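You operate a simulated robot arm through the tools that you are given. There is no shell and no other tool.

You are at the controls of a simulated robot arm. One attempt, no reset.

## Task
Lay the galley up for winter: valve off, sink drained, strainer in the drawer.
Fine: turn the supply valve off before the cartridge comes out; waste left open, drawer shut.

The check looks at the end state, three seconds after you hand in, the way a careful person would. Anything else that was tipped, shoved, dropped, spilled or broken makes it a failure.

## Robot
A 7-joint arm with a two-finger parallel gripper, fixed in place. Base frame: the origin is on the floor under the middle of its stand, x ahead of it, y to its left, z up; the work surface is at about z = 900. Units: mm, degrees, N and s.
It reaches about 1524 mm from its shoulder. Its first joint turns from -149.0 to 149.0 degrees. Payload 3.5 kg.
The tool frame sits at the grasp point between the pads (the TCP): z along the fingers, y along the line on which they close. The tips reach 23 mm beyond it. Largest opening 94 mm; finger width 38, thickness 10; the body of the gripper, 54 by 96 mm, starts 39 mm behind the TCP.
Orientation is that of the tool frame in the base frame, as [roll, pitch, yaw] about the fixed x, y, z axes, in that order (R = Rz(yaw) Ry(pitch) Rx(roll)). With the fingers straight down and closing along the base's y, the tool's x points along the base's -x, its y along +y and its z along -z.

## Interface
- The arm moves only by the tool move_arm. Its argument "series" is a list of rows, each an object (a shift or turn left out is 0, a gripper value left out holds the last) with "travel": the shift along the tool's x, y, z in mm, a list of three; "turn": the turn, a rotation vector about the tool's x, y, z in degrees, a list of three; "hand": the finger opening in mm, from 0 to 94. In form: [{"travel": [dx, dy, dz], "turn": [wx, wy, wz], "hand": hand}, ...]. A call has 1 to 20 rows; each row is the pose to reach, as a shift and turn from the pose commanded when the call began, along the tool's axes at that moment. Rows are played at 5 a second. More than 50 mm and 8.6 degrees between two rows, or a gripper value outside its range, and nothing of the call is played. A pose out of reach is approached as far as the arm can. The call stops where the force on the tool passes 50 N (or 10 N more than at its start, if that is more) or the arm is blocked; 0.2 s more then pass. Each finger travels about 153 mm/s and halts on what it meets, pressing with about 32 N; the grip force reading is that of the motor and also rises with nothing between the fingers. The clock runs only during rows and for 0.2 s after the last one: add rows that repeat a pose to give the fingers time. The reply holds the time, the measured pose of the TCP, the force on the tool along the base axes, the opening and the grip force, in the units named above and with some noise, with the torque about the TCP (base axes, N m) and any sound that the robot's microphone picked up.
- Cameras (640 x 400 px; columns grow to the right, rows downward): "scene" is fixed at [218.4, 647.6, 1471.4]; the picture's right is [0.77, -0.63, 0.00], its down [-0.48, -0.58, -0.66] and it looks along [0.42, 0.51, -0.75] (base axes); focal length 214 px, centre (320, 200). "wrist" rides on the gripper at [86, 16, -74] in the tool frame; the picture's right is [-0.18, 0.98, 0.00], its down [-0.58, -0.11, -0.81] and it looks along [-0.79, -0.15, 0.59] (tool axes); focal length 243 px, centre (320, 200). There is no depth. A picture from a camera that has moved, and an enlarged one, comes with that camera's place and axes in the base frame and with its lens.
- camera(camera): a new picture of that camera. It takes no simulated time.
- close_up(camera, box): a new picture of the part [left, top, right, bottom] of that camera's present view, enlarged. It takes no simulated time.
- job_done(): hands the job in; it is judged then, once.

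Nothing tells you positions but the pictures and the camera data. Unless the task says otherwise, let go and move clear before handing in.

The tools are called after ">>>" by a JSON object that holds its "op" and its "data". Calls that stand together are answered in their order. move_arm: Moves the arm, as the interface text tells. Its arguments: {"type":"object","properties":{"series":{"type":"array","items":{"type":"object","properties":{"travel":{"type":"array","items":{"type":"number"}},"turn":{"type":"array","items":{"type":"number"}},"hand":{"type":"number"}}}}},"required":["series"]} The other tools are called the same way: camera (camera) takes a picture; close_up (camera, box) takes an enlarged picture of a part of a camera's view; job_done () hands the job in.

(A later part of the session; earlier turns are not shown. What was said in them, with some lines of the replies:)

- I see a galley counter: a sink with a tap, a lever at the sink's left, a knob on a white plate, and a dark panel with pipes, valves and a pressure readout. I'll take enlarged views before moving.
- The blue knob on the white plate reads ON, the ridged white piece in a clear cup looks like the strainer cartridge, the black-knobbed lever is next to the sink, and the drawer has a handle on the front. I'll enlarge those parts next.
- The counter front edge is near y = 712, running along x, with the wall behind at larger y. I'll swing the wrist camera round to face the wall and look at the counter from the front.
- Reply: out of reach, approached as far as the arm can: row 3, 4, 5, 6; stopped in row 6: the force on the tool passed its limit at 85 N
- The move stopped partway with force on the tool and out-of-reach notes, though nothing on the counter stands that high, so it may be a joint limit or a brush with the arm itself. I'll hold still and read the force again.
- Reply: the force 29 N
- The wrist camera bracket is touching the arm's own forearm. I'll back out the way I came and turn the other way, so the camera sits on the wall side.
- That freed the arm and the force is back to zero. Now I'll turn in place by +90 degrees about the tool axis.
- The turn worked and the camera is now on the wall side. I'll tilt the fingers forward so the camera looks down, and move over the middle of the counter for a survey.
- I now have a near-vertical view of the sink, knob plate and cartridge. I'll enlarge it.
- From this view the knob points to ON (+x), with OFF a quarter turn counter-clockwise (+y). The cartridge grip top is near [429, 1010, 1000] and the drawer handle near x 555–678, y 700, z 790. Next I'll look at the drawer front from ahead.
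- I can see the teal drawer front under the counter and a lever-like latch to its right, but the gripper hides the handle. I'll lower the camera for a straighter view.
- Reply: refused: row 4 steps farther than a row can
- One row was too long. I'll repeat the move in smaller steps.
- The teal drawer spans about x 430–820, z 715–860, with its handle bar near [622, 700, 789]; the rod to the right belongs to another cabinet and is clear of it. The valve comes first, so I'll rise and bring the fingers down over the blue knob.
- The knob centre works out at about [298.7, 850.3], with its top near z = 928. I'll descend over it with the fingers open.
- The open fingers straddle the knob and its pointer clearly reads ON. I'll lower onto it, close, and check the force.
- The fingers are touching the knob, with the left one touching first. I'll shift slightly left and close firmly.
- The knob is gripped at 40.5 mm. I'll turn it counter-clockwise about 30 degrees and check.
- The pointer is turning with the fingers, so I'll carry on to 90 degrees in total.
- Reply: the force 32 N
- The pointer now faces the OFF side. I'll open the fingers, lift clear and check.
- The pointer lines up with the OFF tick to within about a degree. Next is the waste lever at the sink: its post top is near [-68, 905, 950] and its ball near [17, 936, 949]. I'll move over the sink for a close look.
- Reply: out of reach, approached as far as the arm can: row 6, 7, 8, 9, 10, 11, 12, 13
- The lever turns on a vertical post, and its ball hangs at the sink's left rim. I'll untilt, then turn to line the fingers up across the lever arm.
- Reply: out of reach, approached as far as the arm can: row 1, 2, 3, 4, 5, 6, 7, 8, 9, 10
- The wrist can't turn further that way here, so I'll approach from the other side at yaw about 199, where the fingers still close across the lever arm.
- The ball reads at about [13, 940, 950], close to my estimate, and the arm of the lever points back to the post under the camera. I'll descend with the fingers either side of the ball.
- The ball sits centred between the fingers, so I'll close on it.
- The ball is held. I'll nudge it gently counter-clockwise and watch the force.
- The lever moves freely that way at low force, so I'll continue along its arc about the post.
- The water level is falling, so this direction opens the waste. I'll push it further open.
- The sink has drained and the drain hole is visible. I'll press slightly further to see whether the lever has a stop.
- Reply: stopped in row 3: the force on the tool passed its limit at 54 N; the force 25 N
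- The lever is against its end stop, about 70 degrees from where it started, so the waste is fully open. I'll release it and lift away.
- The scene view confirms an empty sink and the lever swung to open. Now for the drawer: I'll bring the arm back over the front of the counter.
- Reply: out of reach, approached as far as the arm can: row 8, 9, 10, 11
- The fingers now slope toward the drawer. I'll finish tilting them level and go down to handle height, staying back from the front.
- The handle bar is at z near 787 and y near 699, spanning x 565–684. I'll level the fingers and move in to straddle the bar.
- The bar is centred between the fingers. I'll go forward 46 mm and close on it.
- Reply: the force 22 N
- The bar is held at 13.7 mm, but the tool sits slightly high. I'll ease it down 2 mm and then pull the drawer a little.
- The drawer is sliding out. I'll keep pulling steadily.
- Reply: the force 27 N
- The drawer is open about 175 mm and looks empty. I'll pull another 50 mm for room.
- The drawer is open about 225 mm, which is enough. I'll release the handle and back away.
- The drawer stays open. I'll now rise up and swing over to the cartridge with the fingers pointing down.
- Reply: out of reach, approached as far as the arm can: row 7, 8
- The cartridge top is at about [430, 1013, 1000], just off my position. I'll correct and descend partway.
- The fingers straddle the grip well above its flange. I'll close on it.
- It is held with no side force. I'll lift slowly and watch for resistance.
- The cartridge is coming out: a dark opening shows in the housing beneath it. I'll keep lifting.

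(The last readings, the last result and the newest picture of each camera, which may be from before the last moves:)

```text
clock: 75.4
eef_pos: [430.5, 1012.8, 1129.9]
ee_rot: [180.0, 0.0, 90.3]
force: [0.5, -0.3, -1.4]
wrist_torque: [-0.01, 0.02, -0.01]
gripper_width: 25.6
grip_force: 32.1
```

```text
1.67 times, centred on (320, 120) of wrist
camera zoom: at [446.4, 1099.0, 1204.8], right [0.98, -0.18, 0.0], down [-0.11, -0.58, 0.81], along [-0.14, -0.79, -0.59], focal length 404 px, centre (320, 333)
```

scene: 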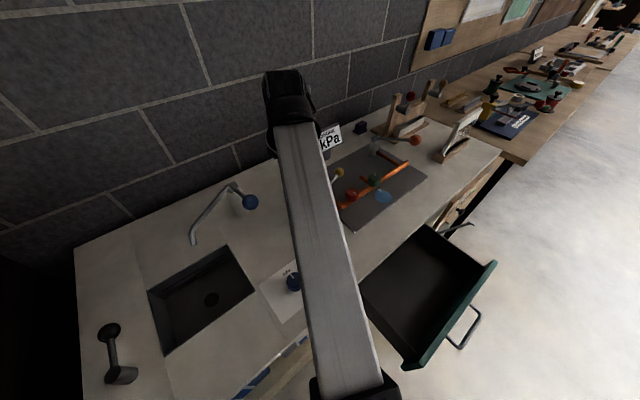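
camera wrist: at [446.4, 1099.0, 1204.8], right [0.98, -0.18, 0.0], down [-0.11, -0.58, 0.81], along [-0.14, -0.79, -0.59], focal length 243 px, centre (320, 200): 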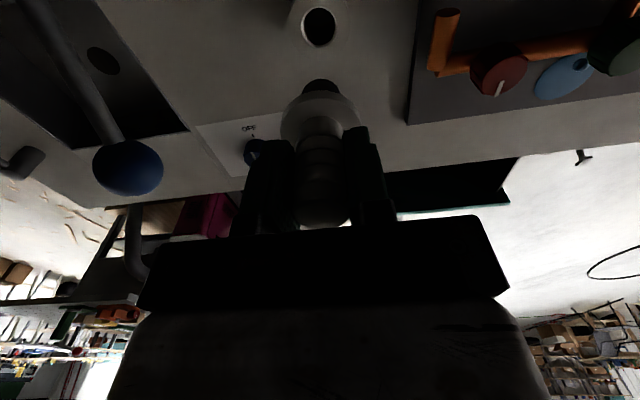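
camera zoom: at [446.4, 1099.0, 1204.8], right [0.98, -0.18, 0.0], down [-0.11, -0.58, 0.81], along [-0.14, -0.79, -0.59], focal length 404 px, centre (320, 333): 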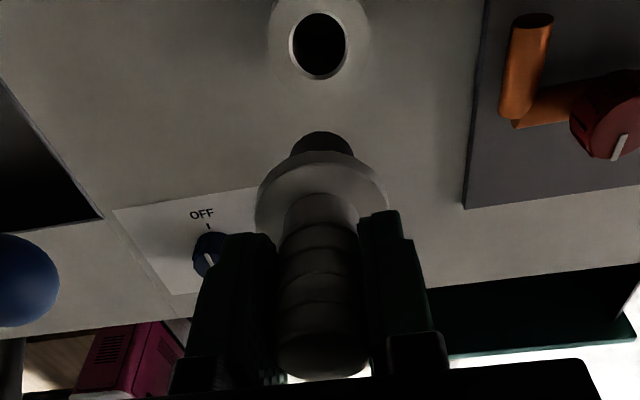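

The cartridge is clear of its socket with no water showing, and the valve still reads OFF. I'll carry it to above the open drawer.

>>> {"op": "move_arm", "data": {"series": [{"travel": [-15, 7, 0]}, {"travel": [-40, 19, 0]}, {"travel": [-70, 34, 1]}, {"travel": [-102, 49, 3]}, {"travel": [-134, 65, 4]}, {"travel": [-166, 80, 5]}, {"travel": [-198, 96, 6]}, {"travel": [-230, 111, 7]}, {"travel": [-262, 127, 8]}, {"travel": [-294, 142, 9]}, {"travel": [-326, 158, 10]}, {"travel": [-355, 172, 10]}, {"travel": [-380, 184, 10]}, {"travel": [-393, 190, 10]}, {"travel": [-393, 190, 10]}]}}

>>> {"op": "camera", "data": {"camera": "scene"}}

>>> {"op": "camera", "data": {"camera": "wrist"}}

```text
clock: 78.6
eef_pos: [620.5, 621.1, 1120.7]
ee_rot: [-180.0, 0.1, 90.3]
force: [0.7, -0.8, -0.2]
wrist_torque: [0.0, 0.02, 0.01]
gripper_width: 25.6
grip_force: 31.5
```

```text
taken
```

scene: 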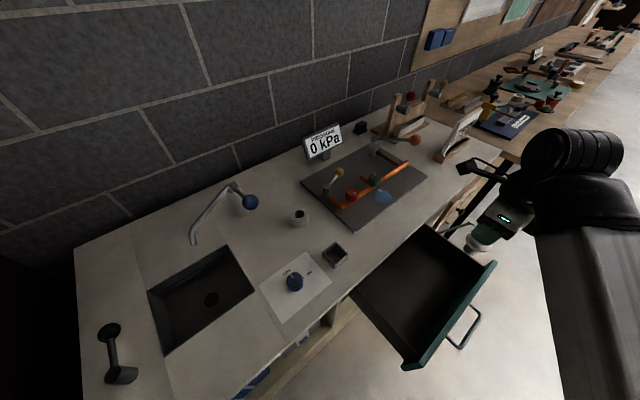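

```text
taken
camera wrist: at [637.6, 708.0, 1195.2], right [0.98, -0.18, 0.0], down [-0.11, -0.58, 0.81], along [-0.14, -0.79, -0.59], focal length 243 px, centre (320, 200)
```

wrist: 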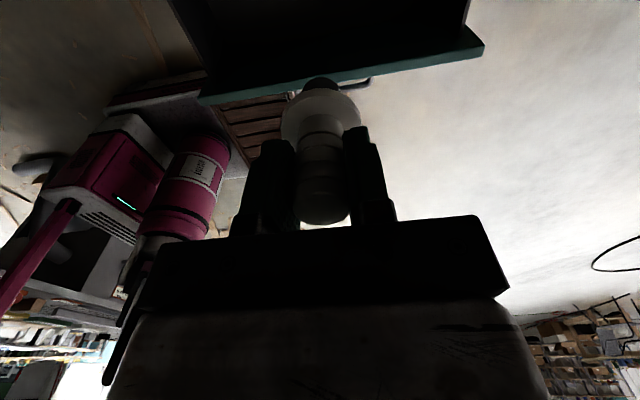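

The cartridge hangs above the drawer, whose opening runs about y 542–746. I'll shift slightly forward of the counter lip and lower it in.

>>> {"op": "move_arm", "data": {"series": [{"travel": [-6, 0, 30]}, {"travel": [-13, 0, 65]}, {"travel": [-13, 0, 100]}, {"travel": [-13, 0, 135]}, {"travel": [-13, 0, 170]}, {"travel": [-13, 0, 200]}, {"travel": [-13, 0, 220]}, {"travel": [-13, 0, 220]}]}}

>>> {"op": "camera", "data": {"camera": "scene"}}

>>> {"op": "camera", "data": {"camera": "wrist"}}

```text
clock: 80.4
eef_pos: [622.2, 609.1, 900.5]
ee_rot: [180.0, 0.0, 90.2]
force: [0.1, -0.2, -0.4]
wrist_torque: [0.0, -0.02, 0.0]
gripper_width: 25.8
grip_force: 31.8
```

```text
taken
```

scene: 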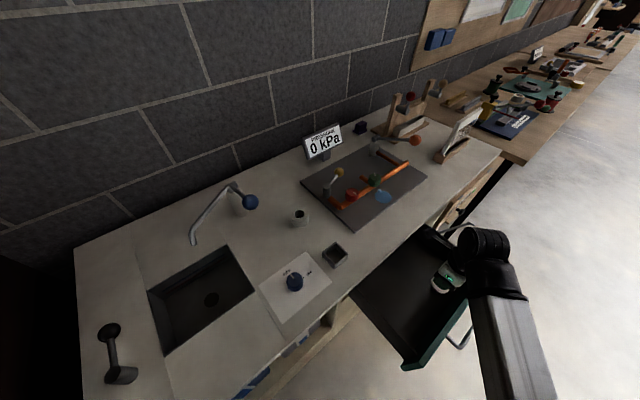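

```text
taken
camera wrist: at [638.0, 694.8, 975.2], right [0.98, -0.18, 0.0], down [-0.11, -0.58, 0.81], along [-0.14, -0.79, -0.59], focal length 243 px, centre (320, 200)
```

wrist: 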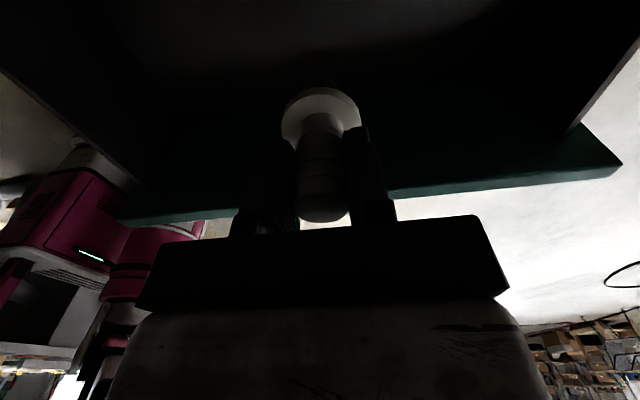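

>>> {"op": "move_arm", "data": {"series": [{"travel": [0, 0, 20]}, {"travel": [0, 0, 40]}, {"travel": [0, 0, 58]}, {"travel": [0, 0, 70]}, {"travel": [0, 0, 70]}]}}

>>> {"op": "camera", "data": {"camera": "scene"}}

>>> {"op": "camera", "data": {"camera": "wrist"}}

```text
clock: 81.6
eef_pos: [622.2, 607.5, 830.1]
ee_rot: [180.0, 0.0, 90.2]
force: [-0.5, 0.4, -0.9]
wrist_torque: [-0.02, 0.01, -0.01]
gripper_width: 26.2
grip_force: 31.6
```

```text
taken
```

scene: 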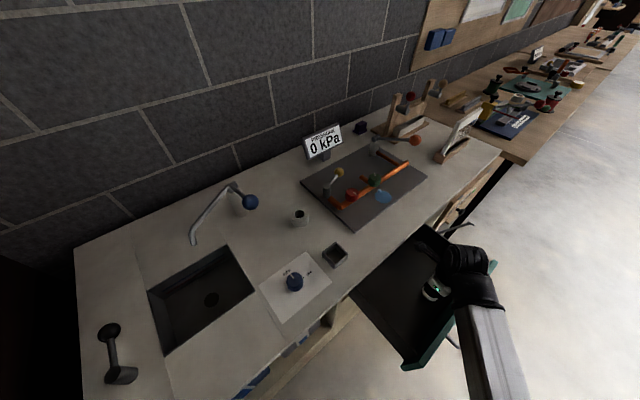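

```text
taken
camera wrist: at [638.7, 694.7, 904.5], right [0.98, -0.18, 0.0], down [-0.11, -0.58, 0.81], along [-0.14, -0.79, -0.59], focal length 243 px, centre (320, 200)
```

wrist: 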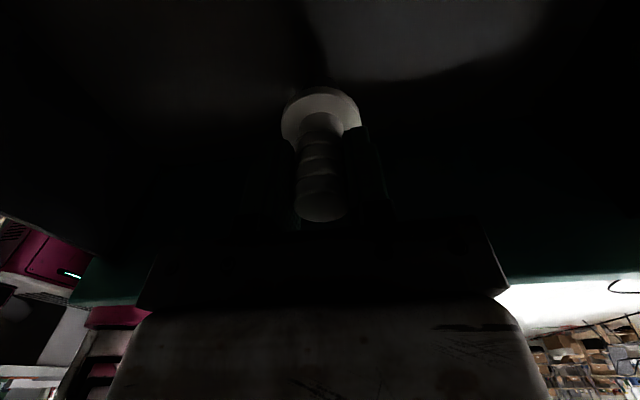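

>>> {"op": "move_arm", "data": {"series": [{"travel": [0, 0, 5]}, {"travel": [0, 0, 10]}, {"travel": [0, 0, 15]}, {"travel": [0, 0, 20]}, {"travel": [0, 0, 20]}]}}

>>> {"op": "close_up", "data": {"camera": "scene", "box": [340, 210, 520, 380]}}

```text
clock: 82.8
eef_pos: [622.1, 607.6, 812.0]
ee_rot: [-180.0, 0.0, 90.3]
force: [0.8, 0.7, 3.7]
wrist_torque: [-0.01, -0.17, 0.07]
gripper_width: 25.6
grip_force: 31.8
```

```text
2.35 times, centred on (430, 295) of scene
camera zoom: at [218.4, 647.6, 1471.4], right [0.77, -0.63, 0.0], down [-0.48, -0.58, -0.66], along [0.42, 0.51, -0.75], focal length 505 px, centre (61, -24)
```

zoom: 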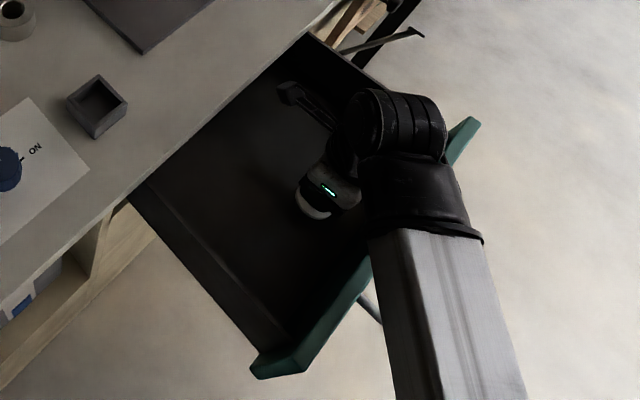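

There is a first light touch at z = 812, so the drawer floor seems to be about 744. I'll go down in small steps to seat it.

>>> {"op": "move_arm", "data": {"series": [{"travel": [0, 0, 1]}, {"travel": [0, 0, 2]}, {"travel": [0, 0, 2]}]}}

>>> {"op": "close_up", "data": {"camera": "wrist", "box": [220, 20, 420, 240]}}

```text
clock: 83.6
eef_pos: [622.7, 607.5, 812.2]
ee_rot: [180.0, -0.1, 90.3]
force: [0.2, 1.9, 33.8]
wrist_torque: [-0.02, 0.13, 0.02]
gripper_width: 25.6
grip_force: 32.5
```

```text
1.82 times, centred on (320, 130) of wrist
camera zoom: at [637.8, 694.7, 885.6], right [0.98, -0.18, 0.0], down [-0.11, -0.58, 0.81], along [-0.14, -0.79, -0.59], focal length 441 px, centre (320, 327)
```

zoom: 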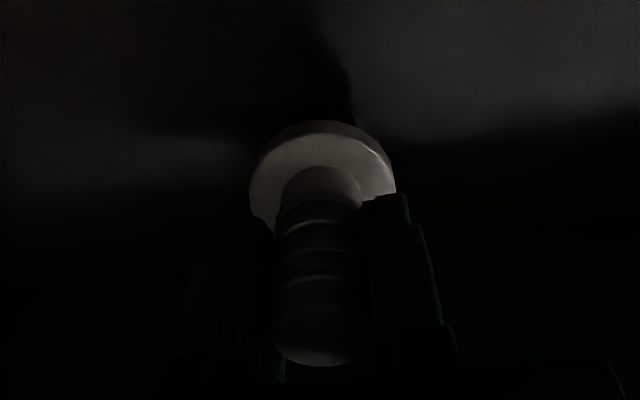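

Firm contact straight up through the cartridge means it is standing on the drawer floor. I'll ease off 1.5 mm and open the fingers slowly.

>>> {"op": "move_arm", "data": {"series": [{"travel": [0, 0, -1]}, {"travel": [0, 0, -1.5]}, {"travel": [0, 0, -1.5]}, {"travel": [0, 0, -1.5], "hand": 29}, {"travel": [0, 0, -1.5], "hand": 34}, {"travel": [0, 0, -1.5], "hand": 44}, {"travel": [0, 0, -1.5], "hand": 56}]}}

>>> {"op": "camera", "data": {"camera": "wrist"}}

>>> {"op": "close_up", "data": {"camera": "wrist", "box": [220, 20, 420, 240]}}

```text
clock: 85.2
eef_pos: [621.3, 609.5, 810.4]
ee_rot: [-179.9, 0.0, 90.2]
force: [-0.4, -0.4, -0.4]
wrist_torque: [0.01, -0.01, -0.01]
gripper_width: 55.8
grip_force: 0.0
```

```text
taken
camera wrist: at [637.4, 695.4, 885.1], right [0.98, -0.18, 0.0], down [-0.11, -0.58, 0.81], along [-0.14, -0.79, -0.59], focal length 243 px, centre (320, 200)
```

wrist: 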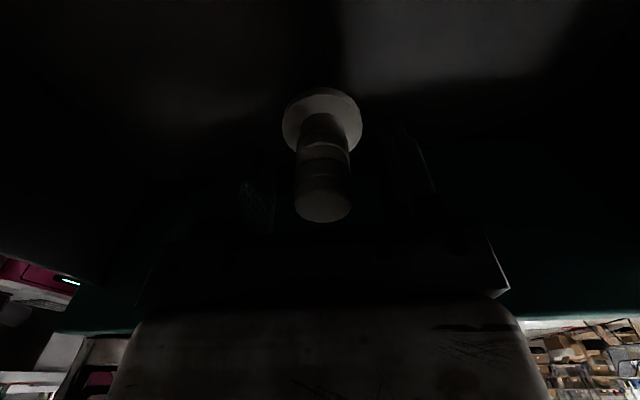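

```text
1.82 times, centred on (320, 130) of wrist
camera zoom: at [637.4, 695.4, 885.1], right [0.98, -0.18, 0.0], down [-0.11, -0.58, 0.81], along [-0.14, -0.79, -0.59], focal length 441 px, centre (320, 327)
```

zoom: 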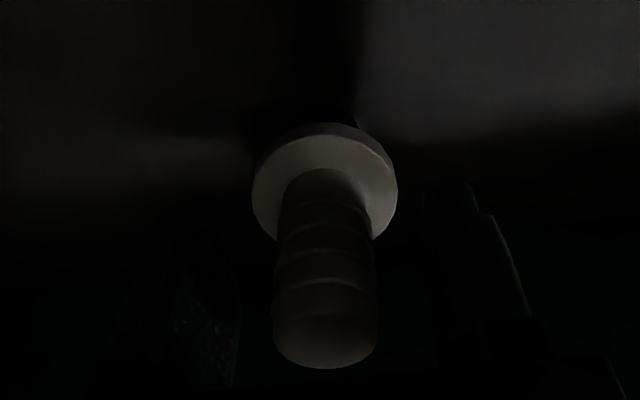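

The strainer stands upright on its own in the drawer. I'll lift straight up and inspect its height against the drawer and counter.

>>> {"op": "move_arm", "data": {"series": [{"travel": [0, 0, -8]}, {"travel": [0, 0, -20]}, {"travel": [0, 0, -40]}, {"travel": [0, 0, -70]}, {"travel": [0, 0, -110]}, {"travel": [0, 0, -155]}, {"travel": [0, 0, -200]}, {"travel": [0, 0, -245]}]}}

>>> {"op": "camera", "data": {"camera": "scene"}}

>>> {"op": "camera", "data": {"camera": "wrist"}}

>>> {"op": "close_up", "data": {"camera": "scene", "box": [340, 210, 520, 380]}}

```text
clock: 87.0
eef_pos: [622.9, 609.1, 1055.1]
ee_rot: [-179.9, 0.1, 90.3]
force: [-0.5, -0.7, 1.5]
wrist_torque: [0.04, -0.03, -0.01]
gripper_width: 56.1
grip_force: 0.0
```

```text
taken
```

scene: 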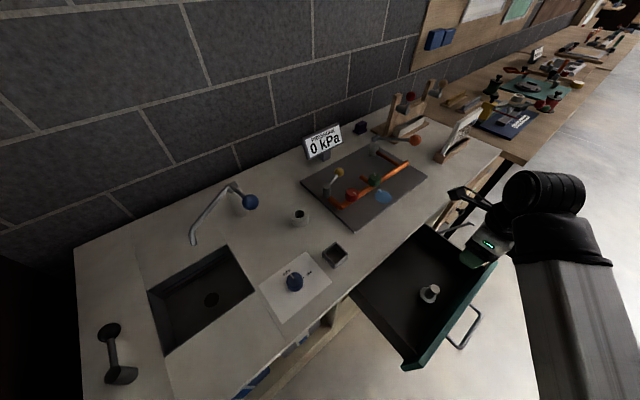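

```text
taken
camera wrist: at [638.3, 695.0, 1130.3], right [0.98, -0.18, 0.0], down [-0.11, -0.58, 0.81], along [-0.14, -0.79, -0.59], focal length 243 px, centre (320, 200)
```

wrist: 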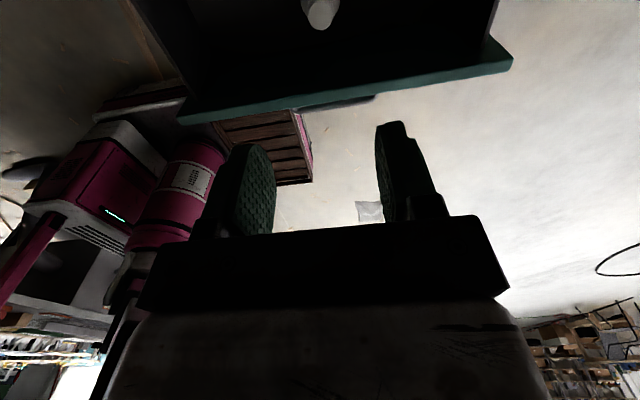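

```text
2.35 times, centred on (430, 295) of scene
camera zoom: at [218.4, 647.6, 1471.4], right [0.77, -0.63, 0.0], down [-0.48, -0.58, -0.66], along [0.42, 0.51, -0.75], focal length 505 px, centre (61, -24)
```

zoom: 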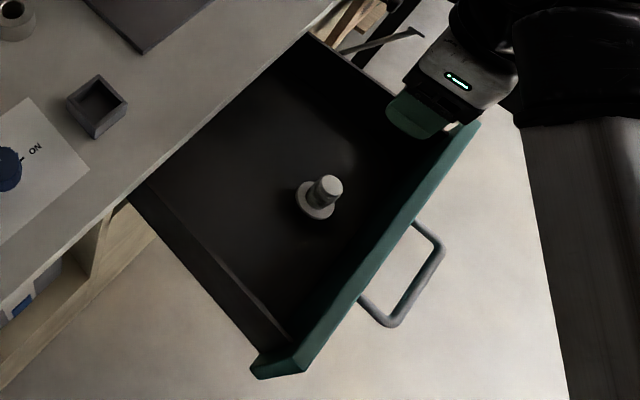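

The strainer stands clear in the middle of the drawer, with its top near z = 836, against the drawer front at 859 and the counter underside at about 868. I'll check that gap from the front before shutting.

>>> {"op": "move_arm", "data": {"series": [{"travel": [-36, 0, -8], "turn": [0, 6, 0]}, {"travel": [-73, 0, -16], "turn": [0, 13, 0]}, {"travel": [-110, 0, -24], "turn": [0, 20, 0]}, {"travel": [-147, 0, -32], "turn": [0, 28, 0]}, {"travel": [-185, 0, -40], "turn": [0, 36, 0]}, {"travel": [-222, 0, -45], "turn": [0, 44, 0]}, {"travel": [-240, 0, -45], "turn": [0, 50, 0]}]}}

```text
clock: 88.6
eef_pos: [622.6, 367.6, 1100.6]
ee_rot: [179.9, -50.1, 90.3]
force: [0.0, 1.0, 0.2]
wrist_torque: [0.0, 0.01, -0.01]
gripper_width: 56.0
grip_force: 0.1
```

>>> {"op": "move_arm", "data": {"series": [{"travel": [-28, 0, 20], "turn": [0, 8, 0]}, {"travel": [-56, 0, 40], "turn": [0, 16, 0]}, {"travel": [-84, 0, 60], "turn": [0, 24, 0]}, {"travel": [-112, 0, 80], "turn": [0, 32, 0]}, {"travel": [-140, 0, 100], "turn": [0, 40, 0]}, {"travel": [-168, 0, 120], "turn": [0, 48, 0]}, {"travel": [-195, 0, 140], "turn": [0, 55, 0]}, {"travel": [-195, 0, 140], "turn": [0, 55, 0]}]}}

>>> {"op": "camera", "data": {"camera": "wrist"}}

>>> {"op": "close_up", "data": {"camera": "wrist", "box": [200, 0, 440, 150]}}

```text
clock: 90.4
eef_pos: [623.5, 351.8, 861.8]
ee_rot: [0.3, -74.9, -89.9]
force: [1.1, -0.1, -0.3]
wrist_torque: [0.01, 0.02, 0.0]
gripper_width: 56.3
grip_force: 0.0
```

```text
taken
camera wrist: at [640.7, 256.9, 925.4], right [0.98, 0.05, -0.18], down [-0.11, -0.63, -0.77], along [-0.15, 0.78, -0.61], focal length 243 px, centre (320, 200)
```

wrist: 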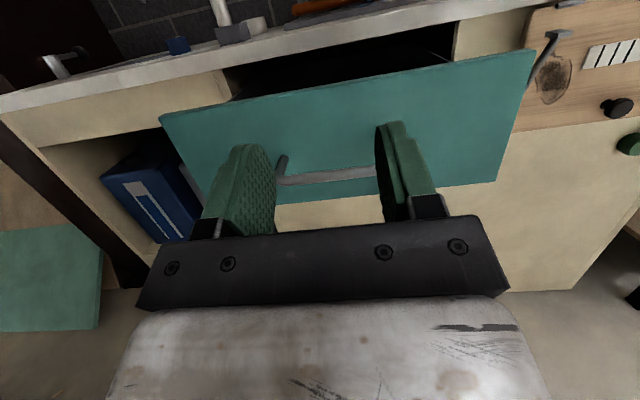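

```text
2.67 times, centred on (320, 75) of wrist
camera zoom: at [640.7, 256.9, 925.4], right [0.98, 0.05, -0.18], down [-0.11, -0.63, -0.77], along [-0.15, 0.78, -0.61], focal length 647 px, centre (320, 533)
```

zoom: 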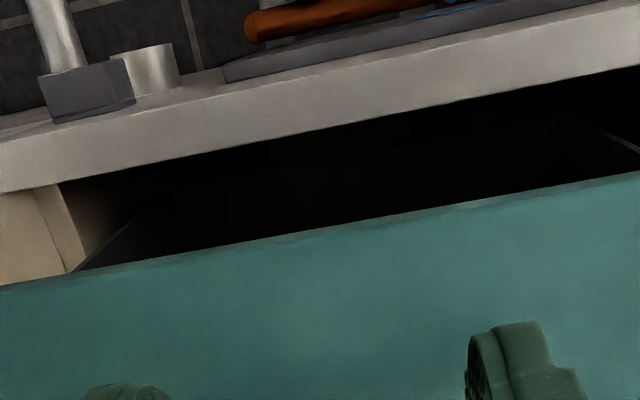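

There is no rail under the counter edge and the strainer sits below the drawer-front height, so the drawer can shut over it. I'll close the fingers, level them, and push on the middle of the drawer front above the handle.

>>> {"op": "move_arm", "data": {"series": [{"travel": [-14, 0, 22], "turn": [0, -4, 0], "hand": 30}, {"travel": [-28, -1, 43], "turn": [0, -8, 0], "hand": 10}, {"travel": [-42, -2, 65], "turn": [0, -12, 0], "hand": 0}, {"travel": [-56, -2.5, 86], "turn": [0, -15, 0], "hand": 0}, {"travel": [-56, -2.5, 86], "turn": [0, -15, 0], "hand": 0}]}}

>>> {"op": "camera", "data": {"camera": "wrist"}}

>>> {"op": "camera", "data": {"camera": "scene"}}

```text
clock: 91.6
eef_pos: [619.5, 448.2, 829.1]
ee_rot: [152.9, -89.9, 117.3]
force: [-0.3, 0.8, 0.6]
wrist_torque: [-0.01, -0.02, -0.02]
gripper_width: 0.1
grip_force: 32.1
```

```text
taken
camera wrist: at [637.0, 373.8, 915.4], right [0.98, 0.0, -0.18], down [-0.1, -0.81, -0.58], along [-0.15, 0.59, -0.79], focal length 243 px, centre (320, 200)
```

wrist: 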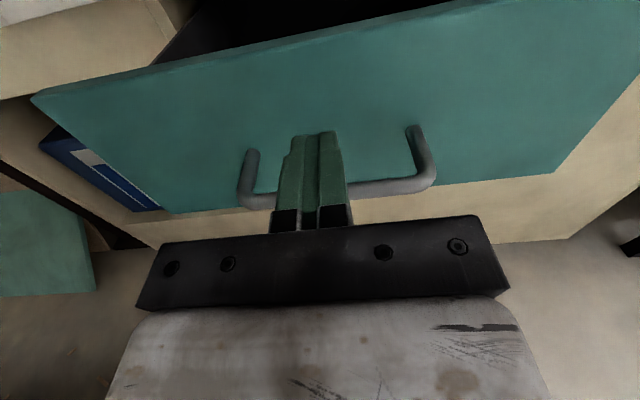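

```text
taken
```

scene: 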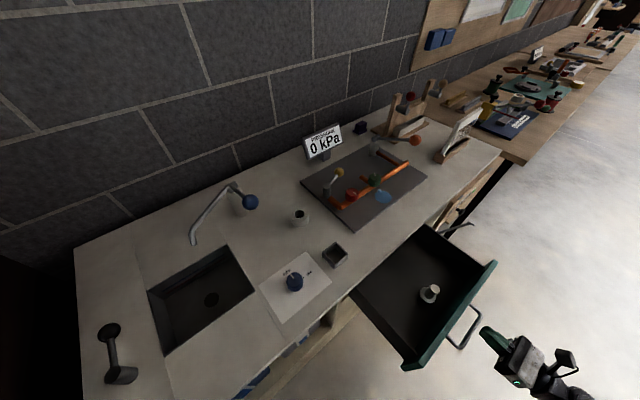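

The closed fingers are lined up above the handle bar and centred. I'll advance slowly until they touch the drawer front.

>>> {"op": "move_arm", "data": {"series": [{"travel": [0, 1, 10]}, {"travel": [0, 1, 20]}, {"travel": [0, 1, 30]}, {"travel": [0, 1, 38]}, {"travel": [0, 1, 43]}, {"travel": [0, 1, 47]}, {"travel": [0, 1, 51]}, {"travel": [0, 1, 55]}, {"travel": [0, 1, 59]}, {"travel": [0, 1, 63]}, {"travel": [0, 1, 67]}, {"travel": [0, 1, 71]}, {"travel": [0, 1, 75]}]}}

>>> {"op": "close_up", "data": {"camera": "scene", "box": [340, 210, 520, 380]}}

```text
clock: 94.4
eef_pos: [621.0, 522.7, 829.7]
ee_rot: [-21.9, -89.9, -67.8]
force: [-0.2, -1.3, -1.4]
wrist_torque: [-0.01, 0.01, -0.02]
gripper_width: 0.0
grip_force: 32.2
```

```text
2.35 times, centred on (430, 295) of scene
camera zoom: at [218.4, 647.6, 1471.4], right [0.77, -0.63, 0.0], down [-0.48, -0.58, -0.66], along [0.42, 0.51, -0.75], focal length 505 px, centre (61, -24)
```

zoom: 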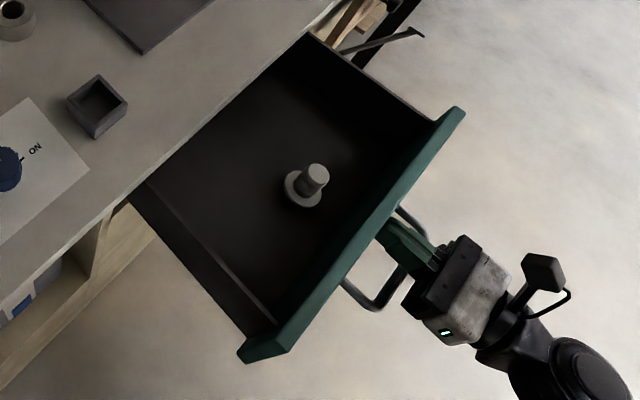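

The drawer is moving in and the strainer is still upright. I'll keep pushing smoothly.

>>> {"op": "move_arm", "data": {"series": [{"travel": [0, 0, 4]}, {"travel": [0, 0, 9]}, {"travel": [0, 0, 15]}, {"travel": [0, 0, 22]}, {"travel": [0, 0, 29]}, {"travel": [0, 0, 36]}, {"travel": [0, 0, 43]}, {"travel": [0, 0, 50]}, {"travel": [0, 0, 57]}, {"travel": [0, 0, 64]}, {"travel": [0, 0, 71]}, {"travel": [0, 0, 78]}, {"travel": [0, 0, 85]}, {"travel": [0, 0, 92]}, {"travel": [0, 0, 98]}, {"travel": [0, 0, 103]}, {"travel": [0, 0, 106]}, {"travel": [0, 0, 108]}]}}

>>> {"op": "close_up", "data": {"camera": "scene", "box": [340, 210, 520, 380]}}

```text
clock: 98.2
eef_pos: [620.8, 631.4, 829.1]
ee_rot: [-29.6, -89.9, -60.2]
force: [1.7, -2.0, -2.7]
wrist_torque: [-0.01, 0.0, -0.06]
gripper_width: 0.1
grip_force: 31.8
```

```text
2.35 times, centred on (430, 295) of scene
camera zoom: at [218.4, 647.6, 1471.4], right [0.77, -0.63, 0.0], down [-0.48, -0.58, -0.66], along [0.42, 0.51, -0.75], focal length 505 px, centre (61, -24)
```

zoom: 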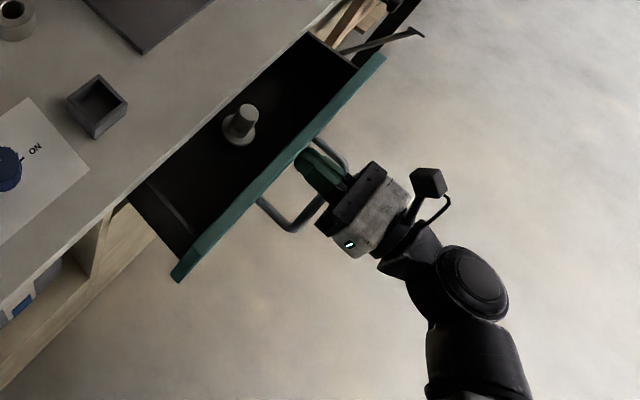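

The strainer is about to pass under the counter lip. I'll go slower here and watch the force.

>>> {"op": "move_arm", "data": {"series": [{"travel": [0, 0, 4]}, {"travel": [0, 0, 8]}, {"travel": [0, 0, 13]}, {"travel": [0, 0, 18]}, {"travel": [0, 0, 23]}, {"travel": [0, 0, 28]}, {"travel": [0, 0, 33]}, {"travel": [0, 0, 38]}, {"travel": [0, 0, 42]}, {"travel": [0, 0, 45]}]}}

>>> {"op": "close_up", "data": {"camera": "scene", "box": [340, 210, 520, 380]}}

>>> {"op": "camera", "data": {"camera": "wrist"}}

```text
clock: 100.4
eef_pos: [618.5, 676.2, 828.6]
ee_rot: [-44.2, -90.0, -45.7]
force: [0.9, -1.5, -1.2]
wrist_torque: [0.04, 0.02, -0.02]
gripper_width: 0.1
grip_force: 31.5
```

```text
2.35 times, centred on (430, 295) of scene
camera zoom: at [218.4, 647.6, 1471.4], right [0.77, -0.63, 0.0], down [-0.48, -0.58, -0.66], along [0.42, 0.51, -0.75], focal length 505 px, centre (61, -24)
```

zoom: 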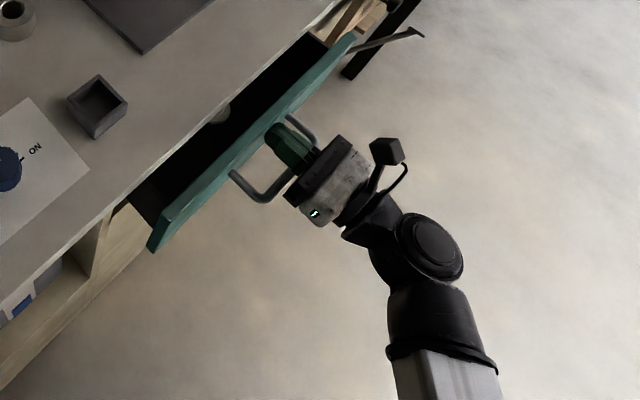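

```text
taken
camera wrist: at [635.6, 601.4, 915.9], right [0.98, 0.0, -0.18], down [-0.1, -0.81, -0.58], along [-0.15, 0.59, -0.79], focal length 243 px, centre (320, 200)
```

wrist: 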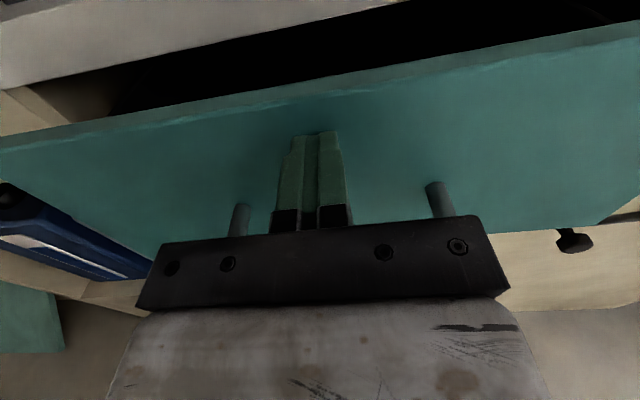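

>>> {"op": "move_arm", "data": {"series": [{"travel": [0, 0, 4]}, {"travel": [0, 0, 9]}, {"travel": [0, 0, 14]}, {"travel": [0, 0, 19]}, {"travel": [0, 0, 24]}, {"travel": [0, 0, 29]}, {"travel": [0, 0, 34]}, {"travel": [0, 0, 38]}, {"travel": [0, 0, 42]}]}}

>>> {"op": "camera", "data": {"camera": "wrist"}}

>>> {"op": "close_up", "data": {"camera": "scene", "box": [340, 180, 520, 350]}}

```text
clock: 102.4
eef_pos: [618.9, 719.3, 828.2]
ee_rot: [134.1, -89.9, 136.2]
force: [-1.2, -1.1, 0.2]
wrist_torque: [0.02, -0.04, 0.0]
gripper_width: 0.2
grip_force: 31.8
```

```text
taken
camera wrist: at [636.7, 643.9, 915.6], right [0.98, 0.0, -0.18], down [-0.1, -0.81, -0.58], along [-0.15, 0.59, -0.79], focal length 243 px, centre (320, 200)
```

wrist: 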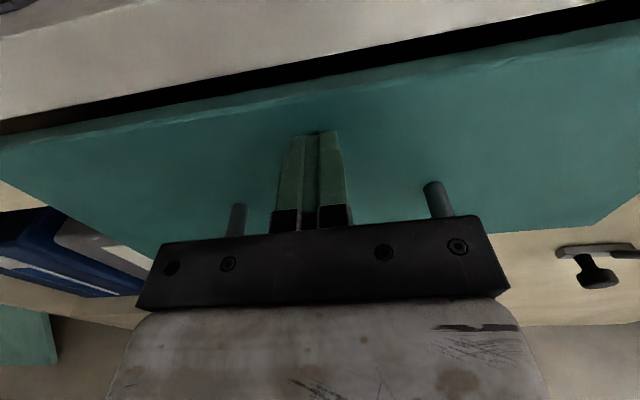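

```text
2.35 times, centred on (430, 265) of scene
camera zoom: at [218.4, 647.6, 1471.4], right [0.77, -0.63, 0.0], down [-0.48, -0.58, -0.66], along [0.42, 0.51, -0.75], focal length 505 px, centre (61, 47)
```

zoom: 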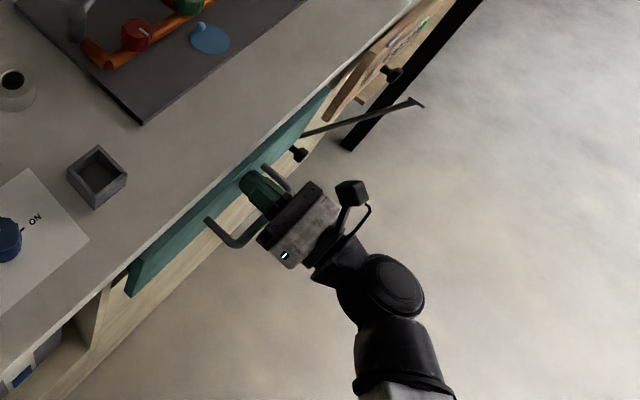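

The drawer is nearly shut. I'll finish with 2 mm steps until it meets its stop.

>>> {"op": "move_arm", "data": {"series": [{"travel": [0, 0, 2]}, {"travel": [0, 0, 4]}, {"travel": [0, 0, 6]}, {"travel": [0, 0, 8]}, {"travel": [0, 0, 10]}, {"travel": [0, 0, 12]}, {"travel": [0, 0, 14]}, {"travel": [0, 0, 16]}]}}

>>> {"op": "camera", "data": {"camera": "wrist"}}

>>> {"op": "close_up", "data": {"camera": "scene", "box": [330, 200, 490, 300]}}

```text
clock: 104.3
eef_pos: [619.8, 728.8, 828.3]
ee_rot: [141.6, -89.9, 128.6]
force: [2.3, -21.0, 1.5]
wrist_torque: [0.33, -0.08, -0.08]
gripper_width: 0.1
grip_force: 31.8
stopped in row 8: the force on the tool passed its limit at 56 N (the readings are from after the stop); the commanded pose is now the measured one
```

```text
taken
camera wrist: at [635.9, 654.7, 915.7], right [0.98, 0.0, -0.18], down [-0.11, -0.81, -0.58], along [-0.15, 0.59, -0.79], focal length 243 px, centre (320, 200)
```

wrist: 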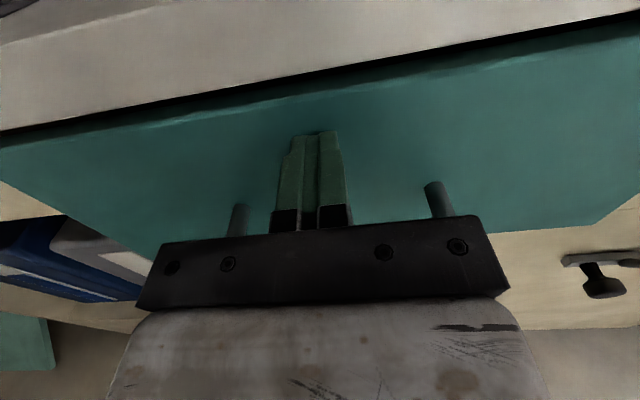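

```text
4.00 times, centred on (410, 250) of scene
camera zoom: at [218.4, 647.6, 1471.4], right [0.77, -0.63, 0.0], down [-0.48, -0.58, -0.66], along [0.42, 0.51, -0.75], focal length 858 px, centre (-40, 0)
```

zoom: 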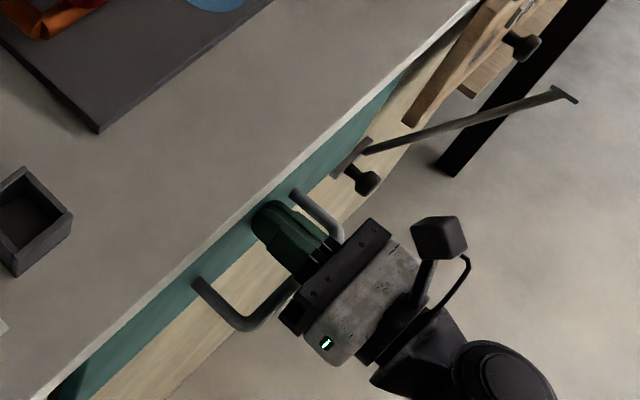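

The drawer is against its stop, with the handle in exactly the place it started. I'll back straight out, away from the handle.

>>> {"op": "move_arm", "data": {"series": [{"travel": [0, 0, -5]}, {"travel": [1, 0, -20]}, {"travel": [2, 0, -50]}, {"travel": [3, 0, -90]}, {"travel": [4, 0, -130]}, {"travel": [5, 0, -170]}, {"travel": [5, 0, -210]}, {"travel": [5, 0, -250]}]}}

>>> {"op": "camera", "data": {"camera": "wrist"}}

>>> {"op": "camera", "data": {"camera": "scene"}}

>>> {"op": "close_up", "data": {"camera": "scene", "box": [330, 200, 490, 300]}}

>>> {"op": "close_up", "data": {"camera": "scene", "box": [240, 190, 400, 320]}}

>>> {"op": "close_up", "data": {"camera": "scene", "box": [70, 170, 330, 400]}}

```text
clock: 106.1
eef_pos: [619.2, 483.2, 833.1]
ee_rot: [160.2, -89.9, 109.9]
force: [0.1, -0.2, 0.2]
wrist_torque: [0.0, 0.01, 0.0]
gripper_width: 0.0
grip_force: 32.3
```

```text
taken
camera wrist: at [635.2, 407.3, 920.0], right [0.98, 0.0, -0.18], down [-0.11, -0.81, -0.58], along [-0.15, 0.59, -0.79], focal length 243 px, centre (320, 200)
```

wrist: 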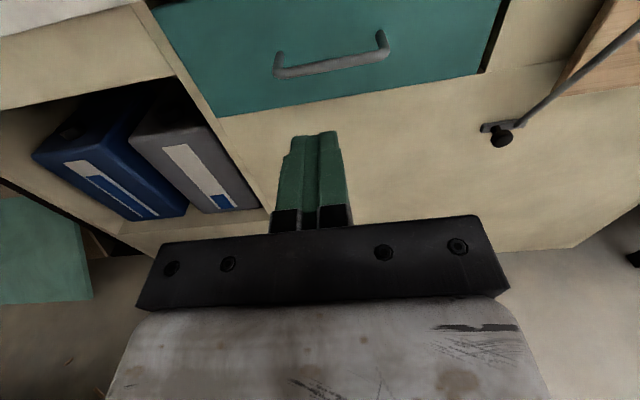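

```text
taken
```

scene: 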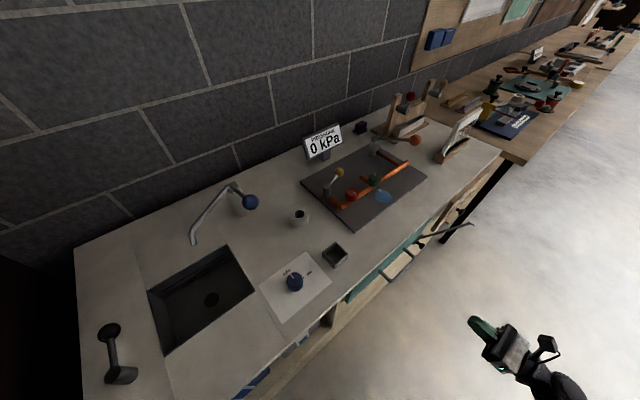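

```text
4.00 times, centred on (410, 250) of scene
camera zoom: at [218.4, 647.6, 1471.4], right [0.77, -0.63, 0.0], down [-0.48, -0.58, -0.66], along [0.42, 0.51, -0.75], focal length 858 px, centre (-40, 0)
```

zoom: 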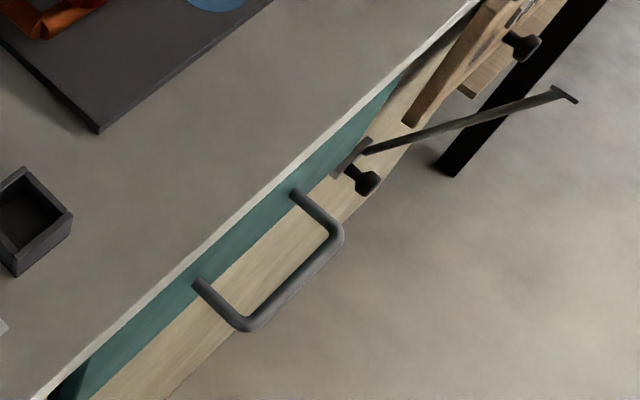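

```text
3.08 times, centred on (320, 255) of scene
camera zoom: at [218.4, 647.6, 1471.4], right [0.77, -0.63, 0.0], down [-0.48, -0.58, -0.66], along [0.42, 0.51, -0.75], focal length 660 px, centre (320, 31)
```

zoom: 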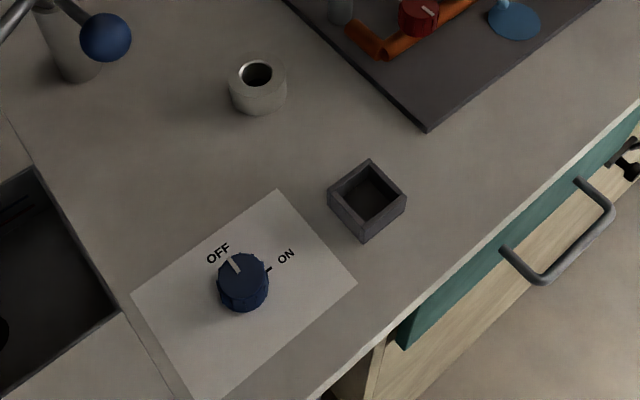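

```text
1.74 times, centred on (200, 285) of scene
camera zoom: at [218.4, 647.6, 1471.4], right [0.77, -0.63, 0.0], down [-0.48, -0.58, -0.66], along [0.42, 0.51, -0.75], focal length 373 px, centre (529, 52)
```

zoom: 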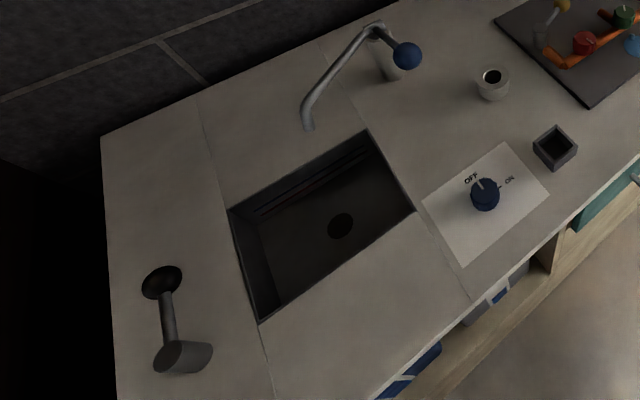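

Everything checks out: the knob reads OFF, the sink is empty with the waste lever at its open stop, the strainer is in the drawer, and the drawer is shut. Nothing else looks disturbed and the arm is clear, so I'm handing in.

>>> {"op": "job_done", "data": {}}

```text
The job is handed in.
```

The galley is laid up and the job is handed in. I don't have the check's result.

- **Supply valve:** off. I turned the blue knob to its OFF mark before touching the cartridge.
- **Sink:** drained. The waste lever is against its open stop and stays there.
- **Strainer:** the cartridge lifted out with no water showing. I stood it upright in the drawer; once the drawer shut I couldn't see it, but it slid in without resistance.
- **Drawer:** shut against its stop, with the handle back where it started.

Early on, the arm's wrist camera brushed its own forearm, well above the counter. The final pictures show nothing else on the counter moved, and the arm is clear in front of it.
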